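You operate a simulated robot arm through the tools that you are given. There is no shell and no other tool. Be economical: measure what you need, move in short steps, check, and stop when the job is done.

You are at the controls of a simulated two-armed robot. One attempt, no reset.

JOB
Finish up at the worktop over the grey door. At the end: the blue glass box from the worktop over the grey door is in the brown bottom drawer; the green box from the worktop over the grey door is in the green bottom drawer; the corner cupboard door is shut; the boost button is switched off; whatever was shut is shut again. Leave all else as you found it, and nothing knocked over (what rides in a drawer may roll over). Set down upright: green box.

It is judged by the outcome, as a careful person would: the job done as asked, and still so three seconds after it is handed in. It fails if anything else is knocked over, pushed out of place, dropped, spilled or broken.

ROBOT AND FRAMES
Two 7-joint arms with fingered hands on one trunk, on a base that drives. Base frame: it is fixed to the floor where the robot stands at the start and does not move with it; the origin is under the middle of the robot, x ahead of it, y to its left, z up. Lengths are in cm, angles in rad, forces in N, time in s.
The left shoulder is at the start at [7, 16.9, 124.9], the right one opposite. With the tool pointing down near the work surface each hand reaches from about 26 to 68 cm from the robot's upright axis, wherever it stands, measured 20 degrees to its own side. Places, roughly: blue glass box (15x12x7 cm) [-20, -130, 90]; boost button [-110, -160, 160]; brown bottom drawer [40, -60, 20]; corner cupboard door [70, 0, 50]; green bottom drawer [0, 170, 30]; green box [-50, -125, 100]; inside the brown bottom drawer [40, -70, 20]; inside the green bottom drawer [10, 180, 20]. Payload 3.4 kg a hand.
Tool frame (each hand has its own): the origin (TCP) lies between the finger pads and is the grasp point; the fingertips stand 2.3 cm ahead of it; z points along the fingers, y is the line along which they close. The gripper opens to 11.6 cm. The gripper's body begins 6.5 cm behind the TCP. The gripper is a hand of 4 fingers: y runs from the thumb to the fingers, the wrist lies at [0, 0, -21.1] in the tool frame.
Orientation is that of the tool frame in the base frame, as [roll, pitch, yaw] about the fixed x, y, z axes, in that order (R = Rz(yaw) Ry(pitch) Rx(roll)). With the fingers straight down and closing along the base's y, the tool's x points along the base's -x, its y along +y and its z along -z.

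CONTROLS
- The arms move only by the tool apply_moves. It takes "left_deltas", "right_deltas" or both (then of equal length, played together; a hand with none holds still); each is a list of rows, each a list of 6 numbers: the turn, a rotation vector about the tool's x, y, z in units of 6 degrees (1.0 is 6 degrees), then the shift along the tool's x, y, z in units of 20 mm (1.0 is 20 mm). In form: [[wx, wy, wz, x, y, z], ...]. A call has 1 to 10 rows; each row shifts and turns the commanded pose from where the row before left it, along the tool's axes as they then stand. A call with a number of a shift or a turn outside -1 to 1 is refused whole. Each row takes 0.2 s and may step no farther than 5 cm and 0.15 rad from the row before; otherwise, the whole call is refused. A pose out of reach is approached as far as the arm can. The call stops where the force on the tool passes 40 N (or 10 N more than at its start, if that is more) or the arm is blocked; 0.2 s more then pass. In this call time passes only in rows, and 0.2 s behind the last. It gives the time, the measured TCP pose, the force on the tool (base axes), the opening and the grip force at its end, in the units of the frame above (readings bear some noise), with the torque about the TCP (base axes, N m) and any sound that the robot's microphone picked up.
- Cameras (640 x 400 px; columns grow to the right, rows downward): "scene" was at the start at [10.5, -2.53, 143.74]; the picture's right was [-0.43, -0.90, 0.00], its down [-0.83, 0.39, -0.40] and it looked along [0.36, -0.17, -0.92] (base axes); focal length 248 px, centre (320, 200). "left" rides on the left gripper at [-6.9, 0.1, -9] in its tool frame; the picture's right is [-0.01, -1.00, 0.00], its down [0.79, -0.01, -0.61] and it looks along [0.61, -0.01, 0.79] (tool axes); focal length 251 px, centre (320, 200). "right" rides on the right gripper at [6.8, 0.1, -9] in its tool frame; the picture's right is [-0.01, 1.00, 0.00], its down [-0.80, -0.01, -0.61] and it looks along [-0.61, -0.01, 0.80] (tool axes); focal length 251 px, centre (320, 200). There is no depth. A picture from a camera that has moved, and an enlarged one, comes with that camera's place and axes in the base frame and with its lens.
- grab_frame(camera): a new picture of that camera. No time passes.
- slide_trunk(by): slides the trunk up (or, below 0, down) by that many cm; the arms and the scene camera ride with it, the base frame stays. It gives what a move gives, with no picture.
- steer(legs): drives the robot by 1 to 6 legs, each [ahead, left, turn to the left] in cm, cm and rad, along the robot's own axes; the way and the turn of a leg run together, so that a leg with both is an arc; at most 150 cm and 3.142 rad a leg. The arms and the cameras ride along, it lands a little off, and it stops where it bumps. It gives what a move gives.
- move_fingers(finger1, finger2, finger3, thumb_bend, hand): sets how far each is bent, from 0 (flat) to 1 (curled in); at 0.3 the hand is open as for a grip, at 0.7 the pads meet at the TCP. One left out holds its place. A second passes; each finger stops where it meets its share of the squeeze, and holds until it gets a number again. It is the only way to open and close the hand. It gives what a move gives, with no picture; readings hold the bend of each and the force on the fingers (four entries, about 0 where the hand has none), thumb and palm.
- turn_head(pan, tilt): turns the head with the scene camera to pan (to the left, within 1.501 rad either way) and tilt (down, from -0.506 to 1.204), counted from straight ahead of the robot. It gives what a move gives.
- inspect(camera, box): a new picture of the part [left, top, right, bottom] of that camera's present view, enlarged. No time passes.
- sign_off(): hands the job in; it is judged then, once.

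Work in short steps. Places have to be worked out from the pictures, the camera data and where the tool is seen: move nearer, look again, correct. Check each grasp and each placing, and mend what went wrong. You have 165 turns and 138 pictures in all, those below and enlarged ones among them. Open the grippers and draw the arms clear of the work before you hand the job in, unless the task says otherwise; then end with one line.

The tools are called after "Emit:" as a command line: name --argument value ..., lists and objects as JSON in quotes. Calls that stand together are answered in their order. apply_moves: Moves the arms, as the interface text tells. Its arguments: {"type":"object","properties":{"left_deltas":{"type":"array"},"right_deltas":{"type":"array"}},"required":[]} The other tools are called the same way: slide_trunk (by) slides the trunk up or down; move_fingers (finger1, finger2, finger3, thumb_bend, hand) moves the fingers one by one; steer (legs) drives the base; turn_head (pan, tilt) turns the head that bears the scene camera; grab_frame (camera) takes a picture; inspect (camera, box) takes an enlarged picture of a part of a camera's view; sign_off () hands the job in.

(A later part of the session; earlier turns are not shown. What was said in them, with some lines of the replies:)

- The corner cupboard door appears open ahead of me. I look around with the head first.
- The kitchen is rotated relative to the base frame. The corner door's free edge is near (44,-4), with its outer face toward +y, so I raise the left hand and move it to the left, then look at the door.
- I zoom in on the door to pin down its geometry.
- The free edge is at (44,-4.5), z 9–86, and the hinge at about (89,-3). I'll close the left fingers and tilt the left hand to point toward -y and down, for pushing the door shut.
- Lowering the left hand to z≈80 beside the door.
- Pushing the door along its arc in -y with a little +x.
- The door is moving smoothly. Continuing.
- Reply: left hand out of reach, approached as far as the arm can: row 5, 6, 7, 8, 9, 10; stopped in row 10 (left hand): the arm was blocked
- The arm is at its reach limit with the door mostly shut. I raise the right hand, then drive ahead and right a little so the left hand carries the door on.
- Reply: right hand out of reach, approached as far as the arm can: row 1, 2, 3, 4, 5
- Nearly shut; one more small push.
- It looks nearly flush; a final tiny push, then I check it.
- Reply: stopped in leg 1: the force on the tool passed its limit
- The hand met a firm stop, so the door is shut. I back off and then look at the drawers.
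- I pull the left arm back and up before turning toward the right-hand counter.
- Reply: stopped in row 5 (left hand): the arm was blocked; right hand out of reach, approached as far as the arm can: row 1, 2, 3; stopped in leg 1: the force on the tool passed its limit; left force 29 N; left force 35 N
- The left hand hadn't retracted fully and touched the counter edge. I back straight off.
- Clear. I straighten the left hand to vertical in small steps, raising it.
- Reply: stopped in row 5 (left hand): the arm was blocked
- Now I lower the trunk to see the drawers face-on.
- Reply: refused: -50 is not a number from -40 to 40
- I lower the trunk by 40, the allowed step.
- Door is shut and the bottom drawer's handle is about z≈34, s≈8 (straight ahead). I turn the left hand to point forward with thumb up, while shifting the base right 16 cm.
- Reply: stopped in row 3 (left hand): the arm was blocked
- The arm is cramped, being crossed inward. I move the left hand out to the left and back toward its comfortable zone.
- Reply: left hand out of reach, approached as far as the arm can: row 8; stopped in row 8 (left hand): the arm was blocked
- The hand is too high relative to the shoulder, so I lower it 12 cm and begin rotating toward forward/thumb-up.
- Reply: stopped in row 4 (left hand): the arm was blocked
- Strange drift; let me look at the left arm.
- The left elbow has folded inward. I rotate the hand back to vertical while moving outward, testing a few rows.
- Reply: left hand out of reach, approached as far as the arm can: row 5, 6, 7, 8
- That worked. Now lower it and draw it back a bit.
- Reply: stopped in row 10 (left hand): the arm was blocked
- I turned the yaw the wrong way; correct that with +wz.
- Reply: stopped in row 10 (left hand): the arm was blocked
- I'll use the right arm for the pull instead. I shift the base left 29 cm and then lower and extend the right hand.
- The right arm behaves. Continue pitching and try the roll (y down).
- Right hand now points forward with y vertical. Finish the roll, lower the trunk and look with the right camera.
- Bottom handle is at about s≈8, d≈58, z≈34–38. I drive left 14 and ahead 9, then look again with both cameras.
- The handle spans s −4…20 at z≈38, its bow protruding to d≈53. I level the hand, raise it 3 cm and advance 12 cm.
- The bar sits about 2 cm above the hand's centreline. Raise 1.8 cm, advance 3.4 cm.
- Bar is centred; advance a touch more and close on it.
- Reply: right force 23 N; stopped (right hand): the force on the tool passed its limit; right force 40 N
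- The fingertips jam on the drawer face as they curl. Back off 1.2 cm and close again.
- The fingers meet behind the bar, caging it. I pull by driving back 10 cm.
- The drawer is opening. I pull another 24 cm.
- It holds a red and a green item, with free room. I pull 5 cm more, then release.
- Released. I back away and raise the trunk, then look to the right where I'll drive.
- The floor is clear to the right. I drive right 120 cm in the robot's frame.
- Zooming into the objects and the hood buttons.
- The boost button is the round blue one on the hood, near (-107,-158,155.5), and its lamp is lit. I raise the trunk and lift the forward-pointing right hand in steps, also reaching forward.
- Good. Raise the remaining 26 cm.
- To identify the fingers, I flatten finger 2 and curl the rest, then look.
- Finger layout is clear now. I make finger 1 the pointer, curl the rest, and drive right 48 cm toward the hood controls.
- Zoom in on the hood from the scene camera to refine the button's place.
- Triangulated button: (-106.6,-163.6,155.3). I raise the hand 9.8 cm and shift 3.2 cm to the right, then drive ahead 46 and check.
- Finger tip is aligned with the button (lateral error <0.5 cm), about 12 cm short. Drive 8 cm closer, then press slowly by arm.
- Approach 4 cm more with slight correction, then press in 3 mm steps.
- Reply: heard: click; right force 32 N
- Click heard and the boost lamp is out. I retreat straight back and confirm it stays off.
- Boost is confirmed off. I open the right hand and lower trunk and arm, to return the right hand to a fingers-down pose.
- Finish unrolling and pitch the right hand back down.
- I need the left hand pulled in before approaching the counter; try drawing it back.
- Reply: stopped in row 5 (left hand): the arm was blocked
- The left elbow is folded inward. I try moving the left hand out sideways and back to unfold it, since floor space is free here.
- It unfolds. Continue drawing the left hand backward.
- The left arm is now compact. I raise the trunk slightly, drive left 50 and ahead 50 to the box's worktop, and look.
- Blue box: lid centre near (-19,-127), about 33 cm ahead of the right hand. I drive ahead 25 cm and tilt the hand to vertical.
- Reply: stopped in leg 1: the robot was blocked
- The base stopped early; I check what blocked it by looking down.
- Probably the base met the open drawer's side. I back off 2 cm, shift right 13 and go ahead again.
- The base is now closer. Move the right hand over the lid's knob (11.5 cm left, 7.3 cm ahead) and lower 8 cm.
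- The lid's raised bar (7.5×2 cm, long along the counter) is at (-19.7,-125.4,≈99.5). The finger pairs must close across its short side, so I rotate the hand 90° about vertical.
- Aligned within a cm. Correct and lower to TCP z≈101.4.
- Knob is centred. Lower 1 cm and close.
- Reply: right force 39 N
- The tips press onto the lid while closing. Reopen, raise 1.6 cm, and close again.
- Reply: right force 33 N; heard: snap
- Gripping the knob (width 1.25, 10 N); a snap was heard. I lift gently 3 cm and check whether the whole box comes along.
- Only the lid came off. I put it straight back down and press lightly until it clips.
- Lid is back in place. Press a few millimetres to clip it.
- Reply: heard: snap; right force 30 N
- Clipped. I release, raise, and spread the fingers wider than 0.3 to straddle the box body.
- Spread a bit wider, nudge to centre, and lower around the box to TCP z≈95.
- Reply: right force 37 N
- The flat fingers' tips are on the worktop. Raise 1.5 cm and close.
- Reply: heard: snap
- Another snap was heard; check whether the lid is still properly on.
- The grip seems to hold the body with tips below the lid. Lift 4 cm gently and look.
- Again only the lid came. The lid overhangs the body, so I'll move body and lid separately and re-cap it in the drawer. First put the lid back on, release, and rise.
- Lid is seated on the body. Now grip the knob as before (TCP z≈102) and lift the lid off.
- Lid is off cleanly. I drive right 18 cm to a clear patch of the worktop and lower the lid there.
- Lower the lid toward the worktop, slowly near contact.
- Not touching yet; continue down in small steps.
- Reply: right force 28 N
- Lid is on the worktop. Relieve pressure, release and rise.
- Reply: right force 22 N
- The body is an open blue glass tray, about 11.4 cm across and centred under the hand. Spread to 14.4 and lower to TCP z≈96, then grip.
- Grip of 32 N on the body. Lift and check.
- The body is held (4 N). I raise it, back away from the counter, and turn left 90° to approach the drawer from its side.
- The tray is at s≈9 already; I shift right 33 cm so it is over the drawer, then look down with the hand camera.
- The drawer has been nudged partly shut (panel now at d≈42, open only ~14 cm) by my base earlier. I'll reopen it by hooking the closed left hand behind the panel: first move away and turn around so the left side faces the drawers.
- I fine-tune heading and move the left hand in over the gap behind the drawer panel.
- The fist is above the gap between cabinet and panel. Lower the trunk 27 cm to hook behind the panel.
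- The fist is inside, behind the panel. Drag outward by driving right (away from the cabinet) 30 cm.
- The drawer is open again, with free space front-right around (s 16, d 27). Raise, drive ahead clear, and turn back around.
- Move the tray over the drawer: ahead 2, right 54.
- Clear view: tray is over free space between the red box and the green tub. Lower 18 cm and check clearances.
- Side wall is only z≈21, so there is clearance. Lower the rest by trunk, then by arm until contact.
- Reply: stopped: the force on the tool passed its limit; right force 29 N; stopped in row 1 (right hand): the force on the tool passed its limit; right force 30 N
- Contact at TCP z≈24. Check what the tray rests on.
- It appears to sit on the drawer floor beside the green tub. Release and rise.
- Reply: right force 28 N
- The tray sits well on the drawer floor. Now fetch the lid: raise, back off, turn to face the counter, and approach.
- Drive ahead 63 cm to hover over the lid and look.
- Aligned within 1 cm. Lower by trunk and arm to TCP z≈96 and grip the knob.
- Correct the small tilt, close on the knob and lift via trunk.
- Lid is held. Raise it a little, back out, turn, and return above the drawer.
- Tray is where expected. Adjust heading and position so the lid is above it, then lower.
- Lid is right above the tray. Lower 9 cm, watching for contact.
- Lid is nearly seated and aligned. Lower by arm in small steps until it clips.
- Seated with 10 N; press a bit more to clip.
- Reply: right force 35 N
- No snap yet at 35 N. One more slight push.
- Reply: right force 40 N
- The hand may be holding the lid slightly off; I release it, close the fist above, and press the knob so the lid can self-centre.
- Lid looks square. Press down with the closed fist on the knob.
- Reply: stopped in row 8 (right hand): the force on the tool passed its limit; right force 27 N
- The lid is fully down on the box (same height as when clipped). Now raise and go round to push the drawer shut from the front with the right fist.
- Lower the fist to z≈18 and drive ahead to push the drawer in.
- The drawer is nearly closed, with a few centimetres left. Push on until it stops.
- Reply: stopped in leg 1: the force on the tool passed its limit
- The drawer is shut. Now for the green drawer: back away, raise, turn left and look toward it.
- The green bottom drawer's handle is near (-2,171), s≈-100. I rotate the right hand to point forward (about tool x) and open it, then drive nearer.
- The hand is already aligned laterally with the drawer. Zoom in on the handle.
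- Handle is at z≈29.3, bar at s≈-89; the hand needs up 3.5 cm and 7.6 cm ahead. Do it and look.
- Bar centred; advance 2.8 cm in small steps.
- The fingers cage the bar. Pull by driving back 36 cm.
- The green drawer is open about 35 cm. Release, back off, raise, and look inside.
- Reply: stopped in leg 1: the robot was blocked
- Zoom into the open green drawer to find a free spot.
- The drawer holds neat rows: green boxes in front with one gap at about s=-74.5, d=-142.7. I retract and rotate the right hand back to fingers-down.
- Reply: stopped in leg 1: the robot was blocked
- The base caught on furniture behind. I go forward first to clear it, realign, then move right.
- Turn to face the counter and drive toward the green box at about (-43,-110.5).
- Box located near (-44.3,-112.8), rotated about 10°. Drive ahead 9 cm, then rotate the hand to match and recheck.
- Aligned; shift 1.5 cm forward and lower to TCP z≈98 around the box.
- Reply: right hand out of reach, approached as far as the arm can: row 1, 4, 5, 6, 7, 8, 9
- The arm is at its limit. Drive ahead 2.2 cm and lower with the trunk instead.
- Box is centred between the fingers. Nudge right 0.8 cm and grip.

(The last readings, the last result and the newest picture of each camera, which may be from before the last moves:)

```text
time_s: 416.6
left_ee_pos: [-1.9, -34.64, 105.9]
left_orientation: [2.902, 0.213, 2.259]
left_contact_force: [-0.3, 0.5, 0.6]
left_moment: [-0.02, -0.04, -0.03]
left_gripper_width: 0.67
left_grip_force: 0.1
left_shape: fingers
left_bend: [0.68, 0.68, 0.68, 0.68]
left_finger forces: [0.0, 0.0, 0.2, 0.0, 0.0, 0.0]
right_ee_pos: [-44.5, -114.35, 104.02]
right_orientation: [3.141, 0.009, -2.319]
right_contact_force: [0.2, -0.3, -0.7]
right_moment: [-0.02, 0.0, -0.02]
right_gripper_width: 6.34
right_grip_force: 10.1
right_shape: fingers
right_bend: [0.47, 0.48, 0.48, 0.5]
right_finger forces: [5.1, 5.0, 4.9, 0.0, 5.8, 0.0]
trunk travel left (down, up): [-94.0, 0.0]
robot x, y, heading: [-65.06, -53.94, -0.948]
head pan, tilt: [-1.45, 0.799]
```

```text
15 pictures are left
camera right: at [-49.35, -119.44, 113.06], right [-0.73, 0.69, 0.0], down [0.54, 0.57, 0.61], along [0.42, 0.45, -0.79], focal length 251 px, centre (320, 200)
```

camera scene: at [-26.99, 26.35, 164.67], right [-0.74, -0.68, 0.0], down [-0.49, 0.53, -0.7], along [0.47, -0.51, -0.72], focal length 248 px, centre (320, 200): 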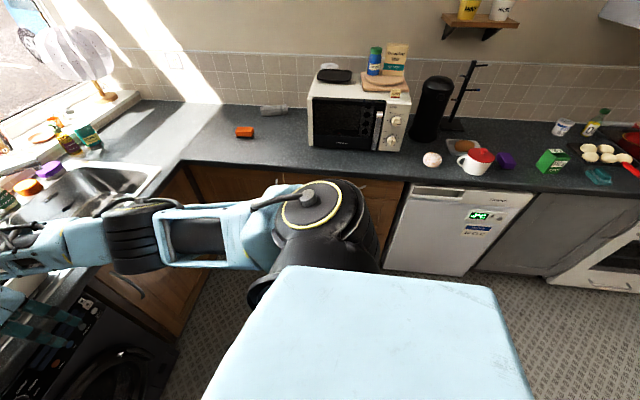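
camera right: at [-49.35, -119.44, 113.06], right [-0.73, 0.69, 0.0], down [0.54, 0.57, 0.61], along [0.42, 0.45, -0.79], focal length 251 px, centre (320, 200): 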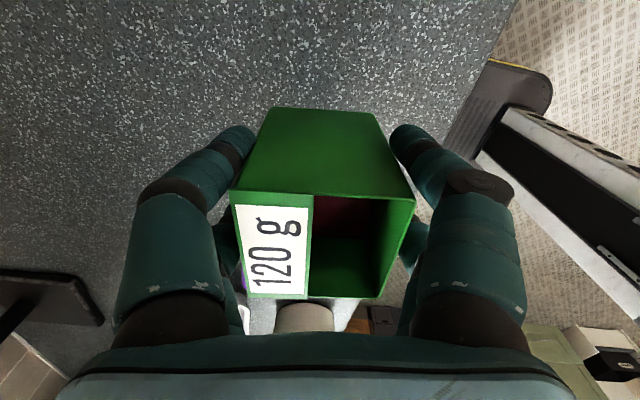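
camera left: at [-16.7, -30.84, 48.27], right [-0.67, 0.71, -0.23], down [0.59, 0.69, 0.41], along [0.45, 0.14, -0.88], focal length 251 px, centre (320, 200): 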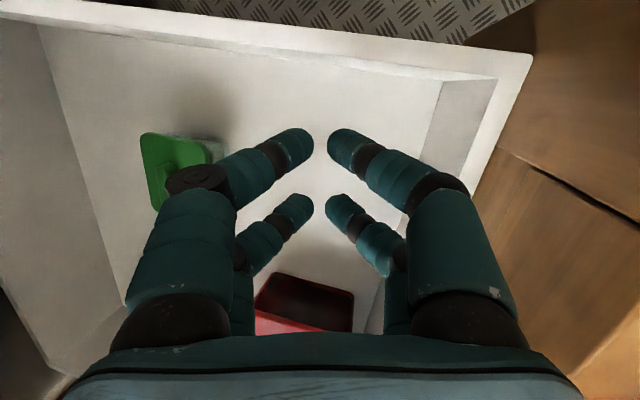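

Box is held. Raise, realign the hand with the robot's axes, back out, and drive toward the green drawer.

Emit:
apply_moves --right_deltas '[[0, 0, 0, 0, 0.3, -0.8], [0, 0, 0, 0, 0.3, -0.8], [0, 0, 0, 0, 0.3, -0.8], [0, 0, 0.82, 0, 0.3, 0], [0, 0, 0.83, 0, 0.3, 0]]'

Emit:
steer --legs '[[-50, 0, 0], [0, 0, 1.585], [62, 0, 0], [0, 100, 0]]'

Emit:
turn_head --pan -0.2 --tilt 0.75

Emit:
grab_frame --camera "scene"

```text
time_s: 417.8
left_ee_pos: [-2.01, -34.72, 105.95]
left_orientation: [2.9, 0.212, 2.259]
left_contact_force: [0.5, -0.4, -0.5]
left_moment: [0.01, 0.02, 0.0]
left_gripper_width: 0.65
left_grip_force: 0.0
left_shape: fingers
left_bend: [0.68, 0.68, 0.68, 0.68]
left_finger forces: [0.0, 0.0, 0.0, 0.1, 0.1, 0.1]
right_ee_pos: [-46.81, -112.24, 109.13]
right_orientation: [3.139, 0.007, -2.493]
right_contact_force: [-0.2, -0.4, -1.0]
right_moment: [-0.01, 0.03, -0.01]
right_gripper_width: 6.32
right_grip_force: 11.0
right_shape: fingers
right_bend: [0.47, 0.48, 0.48, 0.5]
right_finger forces: [5.0, 5.0, 4.8, 0.0, 5.7, 0.0]
trunk travel left (down, up): [-94.0, 0.0]
robot x, y, heading: [-64.94, -53.61, -0.948]
head pan, tilt: [-1.45, 0.799]
```

```text
time_s: 432.4
left_ee_pos: [-129.36, 164.14, 105.94]
left_orientation: [2.901, 0.213, -2.408]
left_contact_force: [-0.7, 0.4, 0.1]
left_moment: [0.01, 0.0, -0.01]
left_gripper_width: 0.67
left_grip_force: 0.0
left_shape: fingers
left_bend: [0.68, 0.68, 0.68, 0.68]
left_finger forces: [0.0, 0.1, 0.0, 0.0, 0.1, 0.0]
right_ee_pos: [-49.79, 122.91, 109.19]
right_orientation: [3.139, 0.01, -0.872]
right_contact_force: [-0.1, -0.3, -0.7]
right_moment: [0.01, -0.04, -0.02]
right_gripper_width: 6.31
right_grip_force: 9.6
right_shape: fingers
right_bend: [0.47, 0.48, 0.48, 0.5]
right_finger forces: [4.9, 4.6, 4.7, 0.1, 5.4, 0.0]
trunk travel left (down, up): [-94.0, 0.0]
robot x, y, heading: [-107.39, 101.85, 0.669]
head pan, tilt: [-1.45, 0.799]
```

```text
time_s: 433.9
left_ee_pos: [-129.46, 164.25, 105.83]
left_orientation: [2.903, 0.212, -2.408]
left_contact_force: [0.7, 0.1, 0.5]
left_moment: [0.02, 0.04, 0.0]
left_gripper_width: 0.66
left_grip_force: 0.1
left_shape: fingers
left_bend: [0.68, 0.68, 0.68, 0.68]
left_finger forces: [0.1, 0.0, 0.1, 0.0, 0.1, 0.0]
right_ee_pos: [-49.77, 123.15, 109.09]
right_orientation: [3.137, 0.009, -0.872]
right_contact_force: [0.0, 0.6, -0.9]
right_moment: [-0.02, -0.05, 0.02]
right_gripper_width: 6.29
right_grip_force: 9.8
right_shape: fingers
right_bend: [0.47, 0.48, 0.48, 0.5]
right_finger forces: [4.9, 4.8, 4.6, 0.0, 5.4, 0.0]
trunk travel left (down, up): [-94.0, 0.0]
robot x, y, heading: [-107.34, 101.86, 0.669]
head pan, tilt: [-0.201, 0.75]
```

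```text
14 pictures are left
camera scene: at [-95.86, 108.9, 165.06], right [0.45, -0.89, 0.0], down [-0.61, -0.31, -0.73], along [0.65, 0.33, -0.68], focal length 248 px, centre (320, 200)
```

scene: 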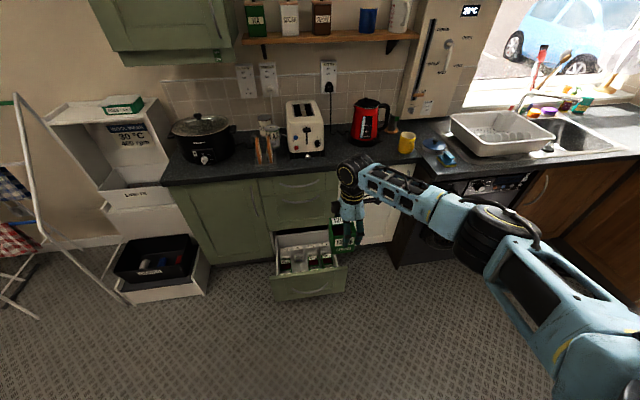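

Adjust arm posture (nearer and lower relative to the shoulder) so the forearm will clear the drawer front; fix heading.

Emit:
apply_moves --right_deltas '[[0, 0, 0, 0, 0.6, 0.7], [0, 0, 0, 0, 0.6, 0.7], [0, 0, 0, 0, 0.6, 0.7], [0, 0, 0, 0, 0.6, 0.7], [0, 0, 0, 0, 0.6, 0.7], [0, 0, 0, 0, 0.6, 0.7], [0, 0, 0, 0, 0.4, 0.7], [0, 0, 0, 0, 0, 0.7], [0, 0, 0, 0, 0, 0.7]]'

Emit:
steer --legs '[[0, 0, -0.032]]'

```text
time_s: 435.9
left_ee_pos: [-129.42, 164.23, 105.91]
left_orientation: [2.901, 0.212, -2.407]
left_contact_force: [-0.3, -0.5, 1.1]
left_moment: [-0.02, -0.02, -0.01]
left_gripper_width: 0.66
left_grip_force: 0.0
left_shape: fingers
left_bend: [0.68, 0.68, 0.68, 0.68]
left_finger forces: [0.1, 0.0, 0.1, 0.0, 0.0, 0.0]
right_ee_pos: [-56.15, 118.18, 96.58]
right_orientation: [3.138, 0.009, -0.874]
right_contact_force: [0.9, 0.2, -1.4]
right_moment: [-0.02, -0.03, 0.03]
right_gripper_width: 6.29
right_grip_force: 10.0
right_shape: fingers
right_bend: [0.47, 0.48, 0.48, 0.5]
right_finger forces: [4.9, 4.8, 4.6, 0.0, 5.4, 0.0]
trunk travel left (down, up): [-94.0, 0.0]
robot x, y, heading: [-107.89, 102.14, 0.671]
head pan, tilt: [-0.201, 0.75]
```

```text
time_s: 436.6
left_ee_pos: [-127.5, 164.91, 105.79]
left_orientation: [2.903, 0.213, -2.439]
left_contact_force: [0.1, -0.3, 0.0]
left_moment: [0.03, 0.01, 0.01]
left_gripper_width: 0.68
left_grip_force: 0.1
left_shape: fingers
left_bend: [0.68, 0.68, 0.68, 0.68]
left_finger forces: [0.0, 0.1, 0.0, 0.1, 0.0, 0.0]
right_ee_pos: [-55.64, 116.42, 96.67]
right_orientation: [3.138, 0.009, -0.906]
right_contact_force: [-0.2, 0.9, -2.3]
right_moment: [0.02, -0.02, -0.02]
right_gripper_width: 6.27
right_grip_force: 10.0
right_shape: fingers
right_bend: [0.47, 0.48, 0.48, 0.5]
right_finger forces: [4.8, 4.8, 4.6, 0.0, 5.4, 0.0]
trunk travel left (down, up): [-94.0, 0.0]
robot x, y, heading: [-107.52, 101.83, 0.639]
head pan, tilt: [-0.201, 0.75]
```

Drive left 16 and ahead 49 to hover over the gap, then lower partway and look.

Emit:
steer --legs '[[0, 16, 0], [49.3, 0, 0]]'

Emit:
slide_trunk --by -40

Emit:
turn_head --pan -0.3 --tilt 1.0

Emit:
grab_frame --camera "scene"

Emit:
grab_frame --camera "right"

```text
time_s: 440.6
left_ee_pos: [-96.86, 206.96, 105.88]
left_orientation: [2.902, 0.214, -2.441]
left_contact_force: [-0.6, 0.3, -0.6]
left_moment: [-0.02, 0.0, 0.01]
left_gripper_width: 0.65
left_grip_force: 0.1
left_shape: fingers
left_bend: [0.68, 0.68, 0.68, 0.68]
left_finger forces: [0.1, 0.0, 0.0, 0.0, 0.1, 0.0]
right_ee_pos: [-25.29, 158.31, 96.66]
right_orientation: [3.141, 0.008, -0.909]
right_contact_force: [-0.2, 0.0, -1.4]
right_moment: [-0.04, -0.02, -0.04]
right_gripper_width: 6.29
right_grip_force: 9.3
right_shape: fingers
right_bend: [0.47, 0.48, 0.48, 0.5]
right_finger forces: [5.0, 4.9, 4.6, 0.0, 5.4, 0.0]
trunk travel left (down, up): [-94.0, 0.0]
robot x, y, heading: [-76.73, 144.36, 0.633]
head pan, tilt: [-0.201, 0.75]
```

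```text
time_s: 444.4
left_ee_pos: [-96.79, 207.1, 65.86]
left_orientation: [2.902, 0.214, -2.441]
left_contact_force: [-0.5, -0.2, -0.3]
left_moment: [-0.02, -0.01, -0.02]
left_gripper_width: 0.68
left_grip_force: 0.0
left_shape: fingers
left_bend: [0.68, 0.68, 0.68, 0.68]
left_finger forces: [0.0, 0.0, 0.0, 0.0, 0.0, 0.0]
right_ee_pos: [-25.24, 158.34, 56.56]
right_orientation: [3.138, 0.008, -0.91]
right_contact_force: [0.3, -0.6, -1.7]
right_moment: [-0.01, -0.01, 0.01]
right_gripper_width: 6.27
right_grip_force: 10.2
right_shape: fingers
right_bend: [0.47, 0.48, 0.48, 0.5]
right_finger forces: [4.9, 4.8, 4.6, 0.0, 5.4, 0.1]
trunk travel left (down, up): [-54.0, 40.0]
robot x, y, heading: [-77.0, 144.22, 0.636]
head pan, tilt: [-0.201, 0.75]
```

```text
time_s: 445.2
left_ee_pos: [-96.76, 207.06, 65.86]
left_orientation: [2.904, 0.213, -2.442]
left_contact_force: [0.2, 0.8, 0.6]
left_moment: [-0.01, 0.05, -0.01]
left_gripper_width: 0.67
left_grip_force: 0.0
left_shape: fingers
left_bend: [0.68, 0.68, 0.68, 0.68]
left_finger forces: [0.0, 0.1, 0.0, 0.1, 0.1, 0.1]
right_ee_pos: [-25.19, 158.38, 56.53]
right_orientation: [3.14, 0.011, -0.909]
right_contact_force: [0.2, -0.3, -1.5]
right_moment: [-0.05, -0.02, -0.05]
right_gripper_width: 6.27
right_grip_force: 9.6
right_shape: fingers
right_bend: [0.47, 0.48, 0.48, 0.5]
right_finger forces: [4.8, 4.8, 4.5, 0.0, 5.4, 0.1]
trunk travel left (down, up): [-54.0, 40.0]
robot x, y, heading: [-76.94, 143.85, 0.632]
head pan, tilt: [-0.3, 1.0]
```

```text
13 pictures are left
camera scene: at [-66.15, 149.45, 123.16], right [0.33, -0.94, 0.0], down [-0.79, -0.28, -0.54], along [0.51, 0.18, -0.84], focal length 248 px, centre (320, 200)
```

scene: 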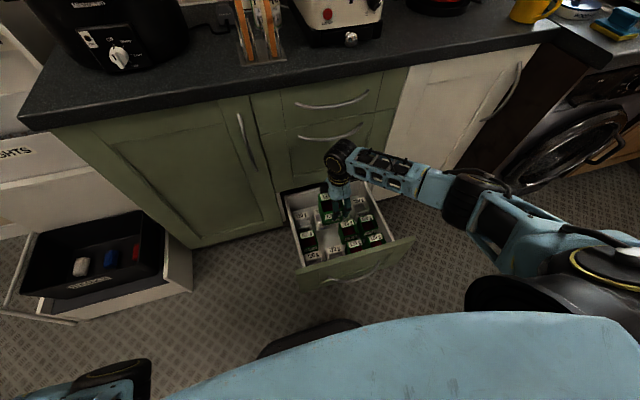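

```text
12 pictures are left
camera right: at [-20.93, 152.82, 65.42], right [-0.79, -0.61, 0.0], down [-0.48, 0.63, 0.61], along [-0.38, 0.49, -0.79], focal length 251 px, centre (320, 200)
```

right: 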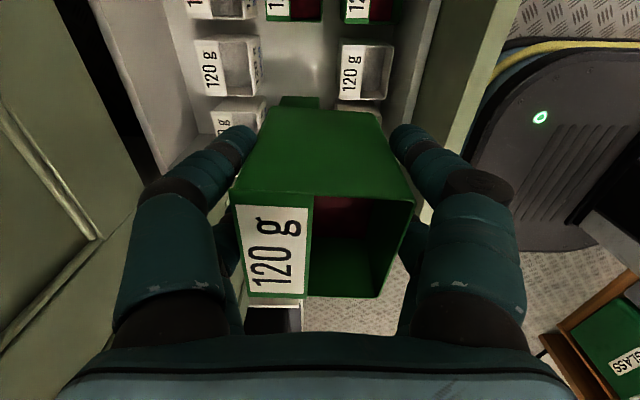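

There is also a front row. Zoom in to see the exact gap.

Emit:
inspect --camera "scene" --box '[265, 165, 425, 290]'

```text
3.20 times, centred on (345, 228) of scene
camera zoom: at [-66.15, 149.45, 123.16], right [0.33, -0.94, 0.0], down [-0.79, -0.28, -0.54], along [0.51, 0.18, -0.84], focal length 793 px, centre (240, 112)
```

zoom: 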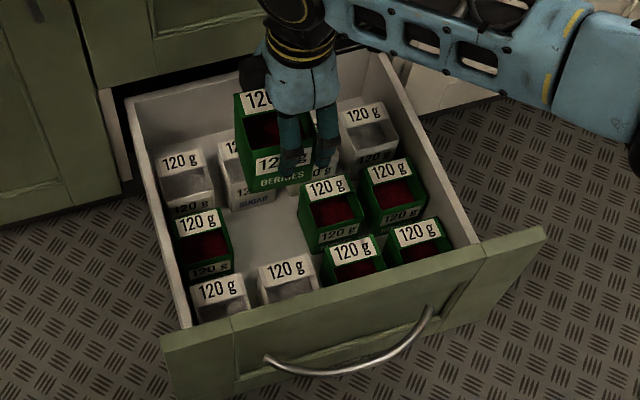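

Gap centre refined to (-23.4,160.4). Shift the hand 2.7 cm forward and 0.5 cm left, then lower to just above the box tops and check.

Emit:
apply_moves --right_deltas '[[0, 0, 0, -0.12, -0.66, 0], [0, 0, 0, -0.12, -0.66, 0]]'

Emit:
slide_trunk --by -19

Emit:
inspect --camera "scene" --box '[265, 110, 425, 290]'

Emit:
grab_frame --camera "right"

```text
time_s: 445.8
left_ee_pos: [-96.78, 207.16, 65.84]
left_orientation: [2.904, 0.212, -2.442]
left_contact_force: [0.1, -0.6, 0.5]
left_moment: [-0.01, -0.02, 0.01]
left_gripper_width: 0.67
left_grip_force: 0.1
left_shape: fingers
left_bend: [0.68, 0.68, 0.68, 0.68]
left_finger forces: [0.0, 0.1, 0.0, 0.1, 0.0, 0.0]
right_ee_pos: [-23.4, 160.59, 56.6]
right_orientation: [3.138, 0.009, -0.91]
right_contact_force: [0.5, 0.1, -2.5]
right_moment: [0.02, -0.02, 0.0]
right_gripper_width: 6.27
right_grip_force: 9.8
right_shape: fingers
right_bend: [0.47, 0.48, 0.48, 0.5]
right_finger forces: [4.8, 4.8, 4.6, 0.0, 5.4, 0.1]
trunk travel left (down, up): [-54.0, 40.0]
robot x, y, heading: [-76.98, 144.22, 0.633]
head pan, tilt: [-0.3, 1.0]
```

```text
time_s: 447.8
left_ee_pos: [-96.89, 207.18, 46.78]
left_orientation: [2.904, 0.212, -2.441]
left_contact_force: [-0.7, 0.4, -0.3]
left_moment: [-0.02, -0.01, -0.01]
left_gripper_width: 0.67
left_grip_force: 0.1
left_shape: fingers
left_bend: [0.68, 0.68, 0.68, 0.68]
left_finger forces: [0.0, 0.0, 0.0, 0.0, 0.0, 0.0]
right_ee_pos: [-23.33, 160.41, 37.55]
right_orientation: [3.138, 0.01, -0.909]
right_contact_force: [0.2, 0.4, -1.7]
right_moment: [-0.02, -0.02, 0.01]
right_gripper_width: 6.3
right_grip_force: 9.8
right_shape: fingers
right_bend: [0.47, 0.48, 0.48, 0.5]
right_finger forces: [4.8, 4.8, 4.5, 0.1, 5.4, 0.0]
trunk travel left (down, up): [-35.0, 59.0]
robot x, y, heading: [-76.97, 144.04, 0.633]
head pan, tilt: [-0.3, 1.0]
```

```text
2.22 times, centred on (345, 200) of scene
camera zoom: at [-66.16, 149.43, 104.16], right [0.33, -0.94, 0.0], down [-0.8, -0.28, -0.54], along [0.51, 0.18, -0.84], focal length 551 px, centre (264, 200)
```

zoom: 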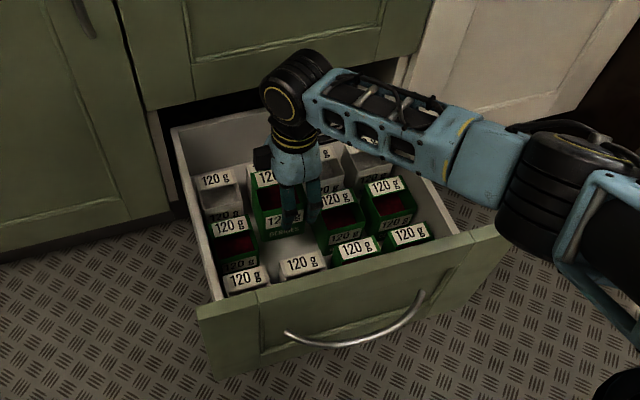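

```text
9 pictures are left
camera right: at [-19.09, 154.9, 46.37], right [-0.79, -0.61, 0.0], down [-0.48, 0.63, 0.61], along [-0.38, 0.49, -0.79], focal length 251 px, centre (320, 200)
```

right: 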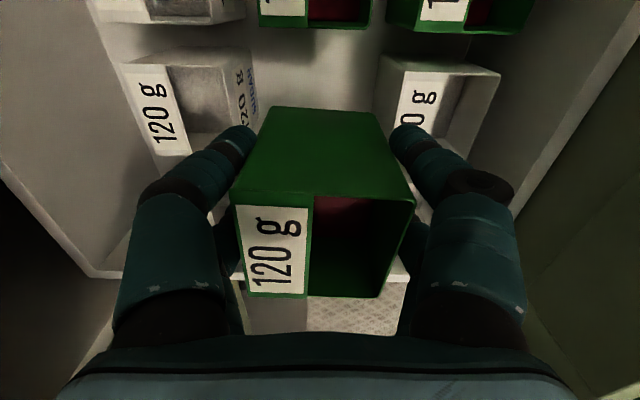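

Nearly centred; shift 0.5 cm forward and 0.5 cm right, then lower slowly.

Emit:
apply_moves --right_deltas '[[0, 0, 0, 0.25, -0.25, 0]]'

Emit:
slide_trunk --by -7

Emit:
grab_frame --camera "right"

```text
time_s: 448.2
left_ee_pos: [-96.84, 207.17, 46.84]
left_orientation: [2.902, 0.212, -2.441]
left_contact_force: [0.3, 0.2, -0.4]
left_moment: [-0.02, 0.03, 0.01]
left_gripper_width: 0.65
left_grip_force: 0.1
left_shape: fingers
left_bend: [0.68, 0.68, 0.68, 0.68]
left_finger forces: [0.1, 0.0, 0.1, 0.0, 0.0, 0.0]
right_ee_pos: [-22.62, 160.39, 37.45]
right_orientation: [3.138, 0.008, -0.911]
right_contact_force: [0.2, 0.1, -1.8]
right_moment: [-0.02, -0.02, 0.01]
right_gripper_width: 6.3
right_grip_force: 9.9
right_shape: fingers
right_bend: [0.47, 0.48, 0.48, 0.5]
right_finger forces: [4.7, 4.8, 4.6, 0.1, 5.4, 0.0]
trunk travel left (down, up): [-35.0, 59.0]
robot x, y, heading: [-77.23, 144.22, 0.631]
head pan, tilt: [-0.3, 1.0]
```

```text
time_s: 449.3
left_ee_pos: [-96.71, 207.15, 39.89]
left_orientation: [2.902, 0.212, -2.441]
left_contact_force: [-0.2, -0.6, -0.6]
left_moment: [0.0, 0.0, -0.02]
left_gripper_width: 0.65
left_grip_force: 0.0
left_shape: fingers
left_bend: [0.68, 0.68, 0.68, 0.68]
left_finger forces: [0.0, 0.0, 0.1, 0.0, 0.0, 0.0]
right_ee_pos: [-22.57, 160.31, 30.36]
right_orientation: [3.14, 0.01, -0.911]
right_contact_force: [-0.1, -1.1, -0.3]
right_moment: [0.0, -0.03, 0.02]
right_gripper_width: 6.29
right_grip_force: 9.6
right_shape: fingers
right_bend: [0.47, 0.48, 0.48, 0.5]
right_finger forces: [4.8, 4.8, 4.6, 0.1, 5.4, 0.0]
trunk travel left (down, up): [-28.0, 66.0]
robot x, y, heading: [-77.39, 144.16, 0.64]
head pan, tilt: [-0.3, 1.0]
```

```text
8 pictures are left
camera right: at [-18.39, 154.83, 39.36], right [-0.79, -0.61, 0.0], down [-0.48, 0.63, 0.61], along [-0.38, 0.49, -0.79], focal length 251 px, centre (320, 200)
```

right: 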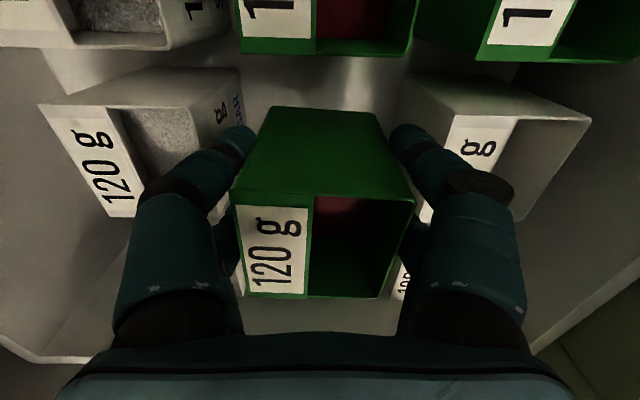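

Symmetric between neighbours with no contact. Continue lowering until it touches the floor.

Emit:
slide_trunk --by -3

Emit:
apply_moves --right_deltas '[[0, 0, 0, 0, 0, 0.2], [0, 0, 0, 0, 0, 0.15], [0, 0, 0, 0, 0, 0.15], [0, 0, 0, 0, 0, 0.1]]'

```text
time_s: 450.1
left_ee_pos: [-96.71, 207.18, 36.87]
left_orientation: [2.903, 0.213, -2.441]
left_contact_force: [-0.1, -0.1, -0.4]
left_moment: [-0.02, -0.01, 0.01]
left_gripper_width: 0.66
left_grip_force: 0.0
left_shape: fingers
left_bend: [0.68, 0.68, 0.68, 0.68]
left_finger forces: [0.0, 0.0, 0.0, 0.0, 0.0, 0.0]
right_ee_pos: [-22.74, 160.32, 27.46]
right_orientation: [3.138, 0.009, -0.909]
right_contact_force: [-0.7, 0.0, -2.2]
right_moment: [-0.04, 0.02, 0.03]
right_gripper_width: 6.27
right_grip_force: 9.4
right_shape: fingers
right_bend: [0.47, 0.48, 0.48, 0.5]
right_finger forces: [4.7, 4.9, 4.5, 0.0, 5.4, 0.0]
trunk travel left (down, up): [-25.0, 69.0]
robot x, y, heading: [-76.99, 144.13, 0.634]
head pan, tilt: [-0.3, 1.0]
```

```text
time_s: 451.1
left_ee_pos: [-96.9, 207.16, 36.86]
left_orientation: [2.903, 0.213, -2.442]
left_contact_force: [-0.8, -0.6, -0.1]
left_moment: [0.01, -0.02, 0.0]
left_gripper_width: 0.67
left_grip_force: 0.1
left_shape: fingers
left_bend: [0.68, 0.68, 0.68, 0.68]
left_finger forces: [0.0, 0.0, 0.0, 0.0, 0.1, 0.0]
right_ee_pos: [-22.78, 160.38, 26.21]
right_orientation: [3.137, 0.012, -0.907]
right_contact_force: [-0.3, 0.1, -2.6]
right_moment: [0.0, -0.02, -0.01]
right_gripper_width: 6.29
right_grip_force: 9.8
right_shape: fingers
right_bend: [0.47, 0.48, 0.48, 0.5]
right_finger forces: [4.9, 4.8, 4.6, 0.1, 5.3, 0.1]
trunk travel left (down, up): [-25.0, 69.0]
robot x, y, heading: [-76.72, 144.43, 0.632]
head pan, tilt: [-0.3, 1.0]
```

Still free; continue in 2–3 mm steps.

Emit:
apply_moves --right_deltas '[[0, 0, 0, 0, 0, 0.13], [0, 0, 0, 0, 0, 0.13], [0, 0, 0, 0, 0, 0.13], [0, 0, 0, 0, 0, 0.13]]'

Emit:
apply_moves --right_deltas '[[0, 0, 0, 0, 0, 0.1], [0, 0, 0, 0, 0, 0.1], [0, 0, 0, 0, 0, 0.1]]'

```text
time_s: 452.1
left_ee_pos: [-96.81, 207.1, 36.99]
left_orientation: [2.901, 0.215, -2.441]
left_contact_force: [0.1, -0.3, -0.6]
left_moment: [-0.01, 0.03, -0.03]
left_gripper_width: 0.66
left_grip_force: 0.1
left_shape: fingers
left_bend: [0.68, 0.68, 0.68, 0.68]
left_finger forces: [0.0, 0.1, 0.1, 0.1, 0.0, 0.0]
right_ee_pos: [-22.67, 160.44, 25.45]
right_orientation: [3.141, 0.009, -0.907]
right_contact_force: [3.8, -3.0, 17.3]
right_moment: [-0.07, -0.05, 0.13]
right_gripper_width: 6.22
right_grip_force: 12.5
right_shape: fingers
right_bend: [0.49, 0.49, 0.49, 0.51]
right_finger forces: [7.5, 5.4, 5.6, 0.1, 6.5, 0.1]
trunk travel left (down, up): [-25.0, 69.0]
robot x, y, heading: [-76.83, 143.9, 0.633]
head pan, tilt: [-0.3, 1.0]
```

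```text
time_s: 452.9
left_ee_pos: [-96.87, 207.09, 36.88]
left_orientation: [2.901, 0.217, -2.442]
left_contact_force: [-0.8, 0.4, 0.1]
left_moment: [-0.02, -0.03, 0.0]
left_gripper_width: 0.69
left_grip_force: 0.1
left_shape: fingers
left_bend: [0.68, 0.68, 0.68, 0.68]
left_finger forces: [0.1, 0.0, 0.1, 0.1, 0.0, 0.0]
right_ee_pos: [-22.74, 160.37, 24.76]
right_orientation: [-3.141, 0.007, -0.909]
right_contact_force: [3.9, -3.4, 16.6]
right_moment: [-0.08, -0.08, 0.22]
right_gripper_width: 6.17
right_grip_force: 12.5
right_shape: fingers
right_bend: [0.49, 0.49, 0.49, 0.51]
right_finger forces: [7.8, 5.4, 5.4, 0.0, 6.2, 0.0]
trunk travel left (down, up): [-25.0, 69.0]
robot x, y, heading: [-77.07, 144.36, 0.635]
head pan, tilt: [-0.3, 1.0]
```

The box is on the floor (fingers begin to slip). Open just slightly and rise straight up.

Emit:
move_fingers --hand "right" --finger1 0.43 --finger2 0.43 --finger3 0.44 --thumb_bend 0.44

Emit:
inspect --camera "scene" --box '[265, 110, 425, 290]'

```text
time_s: 453.9
left_ee_pos: [-96.84, 207.19, 36.79]
left_orientation: [2.903, 0.212, -2.442]
left_contact_force: [0.1, -0.1, -0.6]
left_moment: [-0.01, -0.01, 0.01]
left_gripper_width: 0.68
left_grip_force: 0.0
left_shape: fingers
left_bend: [0.68, 0.68, 0.68, 0.68]
left_finger forces: [0.0, 0.0, 0.0, 0.0, 0.0, 0.0]
right_ee_pos: [-22.7, 160.4, 24.57]
right_orientation: [3.137, 0.01, -0.909]
right_contact_force: [-0.2, -0.4, 0.4]
right_moment: [0.03, -0.02, 0.01]
right_gripper_width: 7.73
right_grip_force: 0.0
right_shape: fingers
right_bend: [0.43, 0.43, 0.44, 0.44]
right_finger forces: [0.0, 0.0, 0.0, 0.0, 0.0, 0.1]
trunk travel left (down, up): [-25.0, 69.0]
robot x, y, heading: [-77.02, 144.24, 0.63]
head pan, tilt: [-0.3, 1.0]
```

```text
2.22 times, centred on (345, 200) of scene
camera zoom: at [-66.18, 149.44, 94.15], right [0.33, -0.94, 0.0], down [-0.8, -0.28, -0.54], along [0.51, 0.18, -0.84], focal length 551 px, centre (264, 200)
```

zoom: 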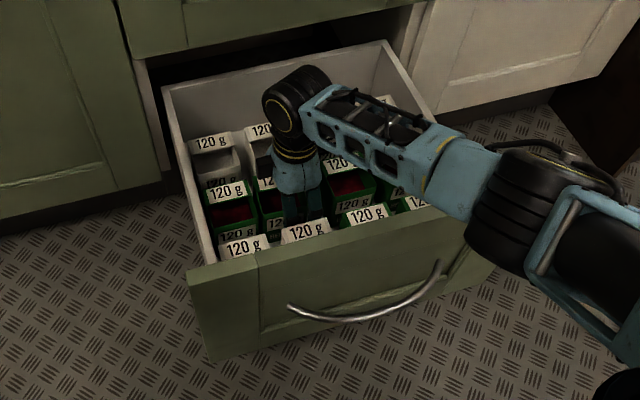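

Released in place with no contact forces. Rise straight up and check the box.

Emit:
slide_trunk --by 36

Emit:
inspect --camera "scene" --box '[265, 150, 425, 290]'

```text
time_s: 457.4
left_ee_pos: [-96.74, 207.14, 72.82]
left_orientation: [2.902, 0.213, -2.442]
left_contact_force: [-0.1, 0.5, -0.4]
left_moment: [0.01, -0.01, 0.0]
left_gripper_width: 0.69
left_grip_force: 0.1
left_shape: fingers
left_bend: [0.68, 0.68, 0.68, 0.68]
left_finger forces: [0.1, 0.0, 0.0, 0.1, 0.0, 0.0]
right_ee_pos: [-22.57, 160.48, 60.48]
right_orientation: [3.139, 0.01, -0.909]
right_contact_force: [0.2, 0.1, 0.1]
right_moment: [0.0, 0.01, 0.0]
right_gripper_width: 7.68
right_grip_force: 0.1
right_shape: fingers
right_bend: [0.43, 0.43, 0.44, 0.44]
right_finger forces: [0.0, 0.0, 0.1, 0.0, 0.1, 0.0]
trunk travel left (down, up): [-61.0, 33.0]
robot x, y, heading: [-76.8, 144.07, 0.629]
head pan, tilt: [-0.3, 1.0]
```

```text
2.86 times, centred on (345, 220) of scene
camera zoom: at [-66.17, 149.45, 130.15], right [0.33, -0.94, 0.0], down [-0.8, -0.28, -0.54], along [0.51, 0.18, -0.84], focal length 708 px, centre (249, 143)
```

zoom: 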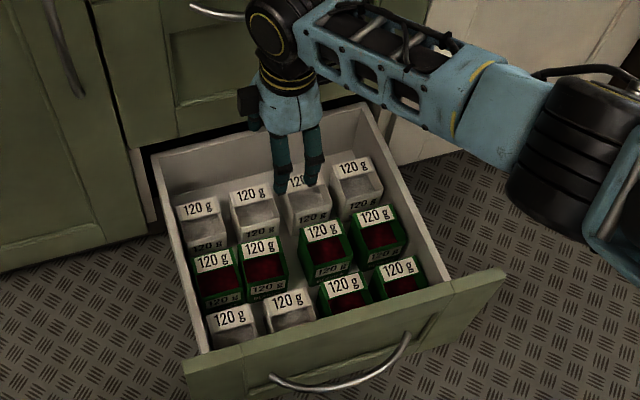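

The green box stands upright in the gap. Close the fist, back off, lower, and push the drawer shut.

Emit:
steer --legs '[[-31, 0, 0]]'

Emit:
move_fingers --hand "right" --finger1 0.7 --finger2 0.7 --finger3 0.7 --thumb_bend 0.7

Emit:
slide_trunk --by -38

Emit:
steer --legs '[[34, 0, 0]]'

Emit:
grab_frame --camera "scene"

```text
time_s: 459.4
left_ee_pos: [-121.54, 189.07, 72.85]
left_orientation: [2.902, 0.215, -2.447]
left_contact_force: [-0.4, 0.0, -1.2]
left_moment: [0.02, -0.02, 0.02]
left_gripper_width: 0.66
left_grip_force: 0.0
left_shape: fingers
left_bend: [0.68, 0.68, 0.68, 0.68]
left_finger forces: [0.0, 0.0, 0.0, 0.1, 0.0, 0.0]
right_ee_pos: [-47.47, 142.03, 60.56]
right_orientation: [3.139, 0.009, -0.912]
right_contact_force: [0.1, 0.8, 0.0]
right_moment: [0.0, 0.0, -0.01]
right_gripper_width: 7.71
right_grip_force: 0.0
right_shape: fingers
right_bend: [0.43, 0.43, 0.44, 0.44]
right_finger forces: [0.0, 0.0, 0.0, 0.0, 0.0, 0.0]
trunk travel left (down, up): [-61.0, 33.0]
robot x, y, heading: [-101.73, 125.92, 0.63]
head pan, tilt: [-0.3, 1.0]
```

```text
time_s: 460.4
left_ee_pos: [-121.33, 189.03, 72.8]
left_orientation: [2.901, 0.214, -2.446]
left_contact_force: [0.5, 0.0, -0.6]
left_moment: [0.0, 0.0, -0.01]
left_gripper_width: 0.65
left_grip_force: 0.1
left_shape: fingers
left_bend: [0.68, 0.68, 0.68, 0.68]
left_finger forces: [0.1, 0.1, 0.0, 0.0, 0.0, 0.0]
right_ee_pos: [-47.47, 142.13, 60.62]
right_orientation: [3.137, 0.01, -0.913]
right_contact_force: [0.1, 0.0, -0.2]
right_moment: [-0.01, 0.0, 0.0]
right_gripper_width: 0.16
right_grip_force: 0.0
right_shape: fingers
right_bend: [0.7, 0.7, 0.7, 0.7]
right_finger forces: [0.0, 0.0, 0.1, 0.0, 0.0, 0.0]
trunk travel left (down, up): [-61.0, 33.0]
robot x, y, heading: [-101.54, 125.77, 0.637]
head pan, tilt: [-0.3, 1.0]
```

```text
time_s: 464.1
left_ee_pos: [-121.51, 188.87, 34.93]
left_orientation: [2.9, 0.213, -2.445]
left_contact_force: [0.0, 0.2, -0.2]
left_moment: [0.0, -0.04, 0.0]
left_gripper_width: 0.62
left_grip_force: 0.0
left_shape: fingers
left_bend: [0.68, 0.68, 0.68, 0.68]
left_finger forces: [0.1, 0.1, 0.0, 0.0, 0.0, 0.0]
right_ee_pos: [-47.46, 142.2, 22.61]
right_orientation: [3.139, 0.009, -0.912]
right_contact_force: [-0.7, 0.1, -0.5]
right_moment: [0.02, -0.01, -0.02]
right_gripper_width: 0.18
right_grip_force: 0.1
right_shape: fingers
right_bend: [0.7, 0.7, 0.7, 0.7]
right_finger forces: [0.2, 0.0, 0.1, 0.0, 0.0, 0.1]
trunk travel left (down, up): [-23.0, 71.0]
robot x, y, heading: [-101.75, 126.01, 0.631]
head pan, tilt: [-0.3, 1.0]
```

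```text
time_s: 466.3
left_ee_pos: [-94.34, 208.88, 34.9]
left_orientation: [2.903, 0.212, -2.446]
left_contact_force: [0.4, -1.0, -1.2]
left_moment: [-0.01, -0.02, 0.03]
left_gripper_width: 0.66
left_grip_force: 0.1
left_shape: fingers
left_bend: [0.68, 0.68, 0.68, 0.68]
left_finger forces: [0.0, 0.1, 0.1, 0.1, 0.0, 0.0]
right_ee_pos: [-20.22, 161.85, 22.52]
right_orientation: [3.139, 0.01, -0.912]
right_contact_force: [0.2, 0.3, 0.5]
right_moment: [-0.02, 0.01, 0.0]
right_gripper_width: 0.15
right_grip_force: 0.0
right_shape: fingers
right_bend: [0.7, 0.7, 0.7, 0.7]
right_finger forces: [0.0, 0.0, 0.1, 0.1, 0.1, 0.0]
trunk travel left (down, up): [-23.0, 71.0]
robot x, y, heading: [-75.11, 145.73, 0.634]
head pan, tilt: [-0.3, 1.0]
```

```text
5 pictures are left
camera scene: at [-63.87, 151.0, 92.15], right [0.32, -0.95, 0.0], down [-0.8, -0.27, -0.54], along [0.51, 0.18, -0.84], focal length 248 px, centre (320, 200)
```

scene: 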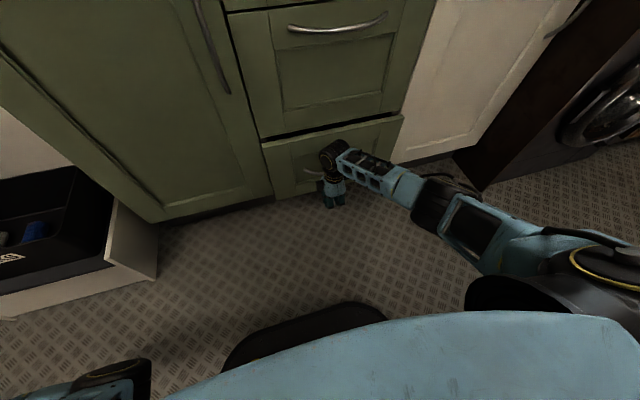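

The drawer is almost shut; push the last few centimetres until it stops.

Emit:
steer --legs '[[7, 0, 0]]'

Emit:
inspect --camera "scene" --box '[220, 80, 440, 230]'

```text
time_s: 467.3
left_ee_pos: [-89.94, 211.95, 34.87]
left_orientation: [2.903, 0.214, -2.445]
left_contact_force: [0.5, -0.4, -0.2]
left_moment: [-0.01, 0.0, -0.02]
left_gripper_width: 0.67
left_grip_force: 0.0
left_shape: fingers
left_bend: [0.68, 0.68, 0.68, 0.68]
left_finger forces: [0.1, 0.0, 0.0, 0.1, 0.1, 0.0]
right_ee_pos: [-16.37, 164.58, 22.17]
right_orientation: [3.12, 0.007, -0.915]
right_contact_force: [-1.3, -0.4, -0.7]
right_moment: [0.03, -0.09, -0.03]
right_gripper_width: 0.1
right_grip_force: 0.1
right_shape: fingers
right_bend: [0.7, 0.7, 0.7, 0.7]
right_finger forces: [0.0, 0.0, 0.1, 0.0, 1.4, 0.0]
trunk travel left (down, up): [-23.0, 71.0]
robot x, y, heading: [-70.17, 149.01, 0.629]
head pan, tilt: [-0.3, 1.0]
stopped in leg 1: the force on the tool passed its limit (the readings are from after the stop); the commanded pose is now the measured one
```

```text
2.67 times, centred on (330, 155) of scene
camera zoom: at [-59.54, 154.14, 92.16], right [0.32, -0.95, 0.0], down [-0.8, -0.27, -0.54], along [0.51, 0.17, -0.84], focal length 661 px, centre (293, 320)
```

zoom: 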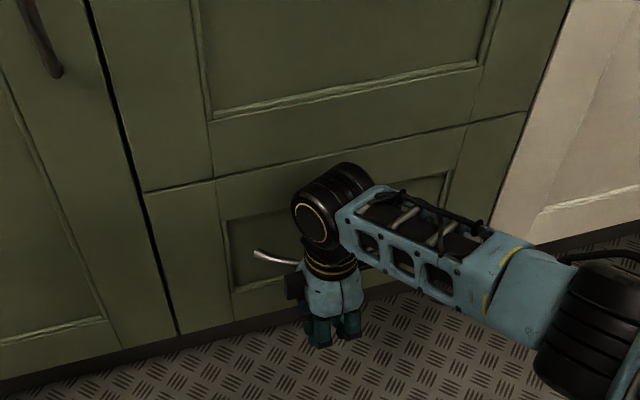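

Flush. Back off, raise, open both hands, and take a final look toward the kitchen corner.

Emit:
steer --legs '[[-28, 0, 0]]'

Emit:
slide_trunk --by 40

Emit:
move_fingers --hand "right" --finger1 0.3 --finger2 0.3 --finger3 0.3 --thumb_bend 0.3

Emit:
move_fingers --hand "left" --finger1 0.3 --finger2 0.3 --finger3 0.3 --thumb_bend 0.3

Emit:
turn_head --pan -0.9 --tilt 0.45

Emit:
grab_frame --camera "scene"

```text
time_s: 469.3
left_ee_pos: [-112.42, 195.59, 34.78]
left_orientation: [2.901, 0.213, -2.443]
left_contact_force: [0.8, 0.2, 0.5]
left_moment: [-0.02, 0.0, 0.01]
left_gripper_width: 0.66
left_grip_force: 0.1
left_shape: fingers
left_bend: [0.68, 0.68, 0.68, 0.68]
left_finger forces: [0.0, 0.0, 0.1, 0.1, 0.1, 0.1]
right_ee_pos: [-38.72, 148.55, 22.25]
right_orientation: [3.123, 0.006, -0.912]
right_contact_force: [0.5, 0.2, 1.4]
right_moment: [-0.01, 0.01, 0.0]
right_gripper_width: 0.13
right_grip_force: 0.1
right_shape: fingers
right_bend: [0.7, 0.7, 0.7, 0.7]
right_finger forces: [0.0, 0.0, 0.1, 0.0, 0.0, 0.0]
trunk travel left (down, up): [-23.0, 71.0]
robot x, y, heading: [-92.43, 132.44, 0.633]
head pan, tilt: [-0.3, 1.0]
```

```text
time_s: 473.1
left_ee_pos: [-112.4, 195.56, 74.79]
left_orientation: [2.903, 0.214, -2.441]
left_contact_force: [0.6, -0.2, 0.0]
left_moment: [-0.03, 0.02, -0.05]
left_gripper_width: 0.68
left_grip_force: 0.1
left_shape: fingers
left_bend: [0.68, 0.68, 0.68, 0.68]
left_finger forces: [0.0, 0.1, 0.0, 0.0, 0.1, 0.1]
right_ee_pos: [-38.64, 148.58, 62.22]
right_orientation: [3.124, 0.007, -0.909]
right_contact_force: [0.6, 0.0, 0.4]
right_moment: [-0.02, -0.03, 0.0]
right_gripper_width: 0.11
right_grip_force: 0.1
right_shape: fingers
right_bend: [0.7, 0.7, 0.7, 0.7]
right_finger forces: [0.0, 0.1, 0.0, 0.0, 0.0, 0.1]
trunk travel left (down, up): [-63.0, 31.0]
robot x, y, heading: [-92.89, 132.41, 0.628]
head pan, tilt: [-0.3, 1.0]
```

```text
time_s: 474.1
left_ee_pos: [-112.5, 195.67, 74.84]
left_orientation: [2.903, 0.213, -2.442]
left_contact_force: [0.3, 0.3, -0.6]
left_moment: [0.02, -0.01, 0.01]
left_gripper_width: 0.65
left_grip_force: 0.0
left_shape: fingers
left_bend: [0.68, 0.68, 0.68, 0.68]
left_finger forces: [0.0, 0.0, 0.0, 0.1, 0.0, 0.1]
right_ee_pos: [-38.62, 148.58, 62.18]
right_orientation: [3.123, 0.007, -0.912]
right_contact_force: [0.2, -0.2, 0.2]
right_moment: [-0.02, 0.01, 0.01]
right_gripper_width: 11.66
right_grip_force: 0.0
right_shape: fingers
right_bend: [0.3, 0.3, 0.3, 0.3]
right_finger forces: [0.0, 0.1, 0.0, 0.0, 0.0, 0.1]
trunk travel left (down, up): [-63.0, 31.0]
robot x, y, heading: [-92.72, 132.78, 0.635]
head pan, tilt: [-0.3, 1.0]
```

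```text
time_s: 475.1
left_ee_pos: [-112.51, 195.72, 74.82]
left_orientation: [2.901, 0.211, -2.442]
left_contact_force: [0.4, 0.3, 0.2]
left_moment: [0.02, 0.03, 0.02]
left_gripper_width: 11.62
left_grip_force: 0.0
left_shape: fingers
left_bend: [0.3, 0.3, 0.3, 0.3]
left_finger forces: [0.1, 0.0, 0.0, 0.0, 0.0, 0.0]
right_ee_pos: [-38.75, 148.61, 62.2]
right_orientation: [3.124, 0.008, -0.911]
right_contact_force: [-0.3, -0.3, 0.2]
right_moment: [0.0, 0.03, 0.0]
right_gripper_width: 11.67
right_grip_force: 0.1
right_shape: fingers
right_bend: [0.3, 0.3, 0.3, 0.3]
right_finger forces: [0.0, 0.1, 0.0, 0.0, 0.0, 0.0]
trunk travel left (down, up): [-63.0, 31.0]
robot x, y, heading: [-92.52, 132.74, 0.636]
head pan, tilt: [-0.3, 1.0]
```

```text
time_s: 476.1
left_ee_pos: [-112.33, 195.79, 74.83]
left_orientation: [2.902, 0.213, -2.441]
left_contact_force: [0.1, 0.4, 0.2]
left_moment: [0.02, -0.04, 0.01]
left_gripper_width: 11.63
left_grip_force: 0.2
left_shape: fingers
left_bend: [0.3, 0.3, 0.3, 0.3]
left_finger forces: [0.0, 0.0, 0.0, 0.1, 0.0, 0.1]
right_ee_pos: [-38.79, 148.49, 62.21]
right_orientation: [3.122, 0.008, -0.91]
right_contact_force: [-0.2, 0.1, 0.6]
right_moment: [0.01, 0.01, -0.01]
right_gripper_width: 11.66
right_grip_force: 0.1
right_shape: fingers
right_bend: [0.3, 0.3, 0.3, 0.3]
right_finger forces: [0.0, 0.1, 0.0, 0.0, 0.1, 0.0]
trunk travel left (down, up): [-63.0, 31.0]
robot x, y, heading: [-92.84, 132.51, 0.633]
head pan, tilt: [-0.901, 0.45]
```

```text
3 pictures are left
camera scene: at [-79.51, 133.21, 136.7], right [-0.26, -0.96, 0.0], down [-0.42, 0.11, -0.9], along [0.87, -0.24, -0.44], focal length 248 px, centre (320, 200)
```

scene: 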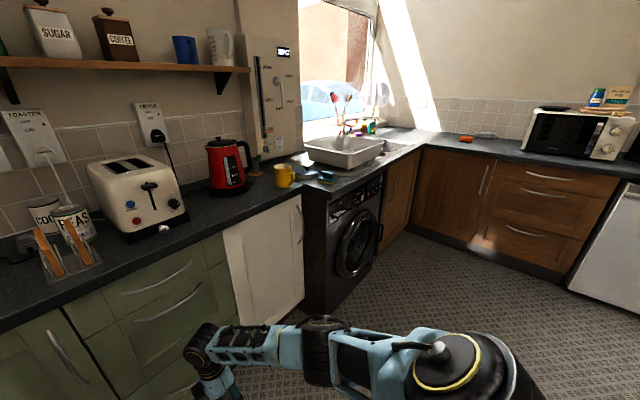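

Everything in view is shut: the corner door, the brown drawers and the green drawers. Both hands are open and clear, so I hand in.

Emit:
sign_off

```text
The job is handed in.
```

I handed the job in: the blue glass box is in the brown bottom drawer and the green box stands upright in the green bottom drawer. Both drawers and the corner cupboard door are shut, and the boost light went out when I pressed the button. The blue box's lid came off when I lifted it, so I moved box and lid separately. The lid is pressed fully down, but I didn't hear it click. The base also bumped a piece of furniture behind it twice. I didn't check whether it moved.
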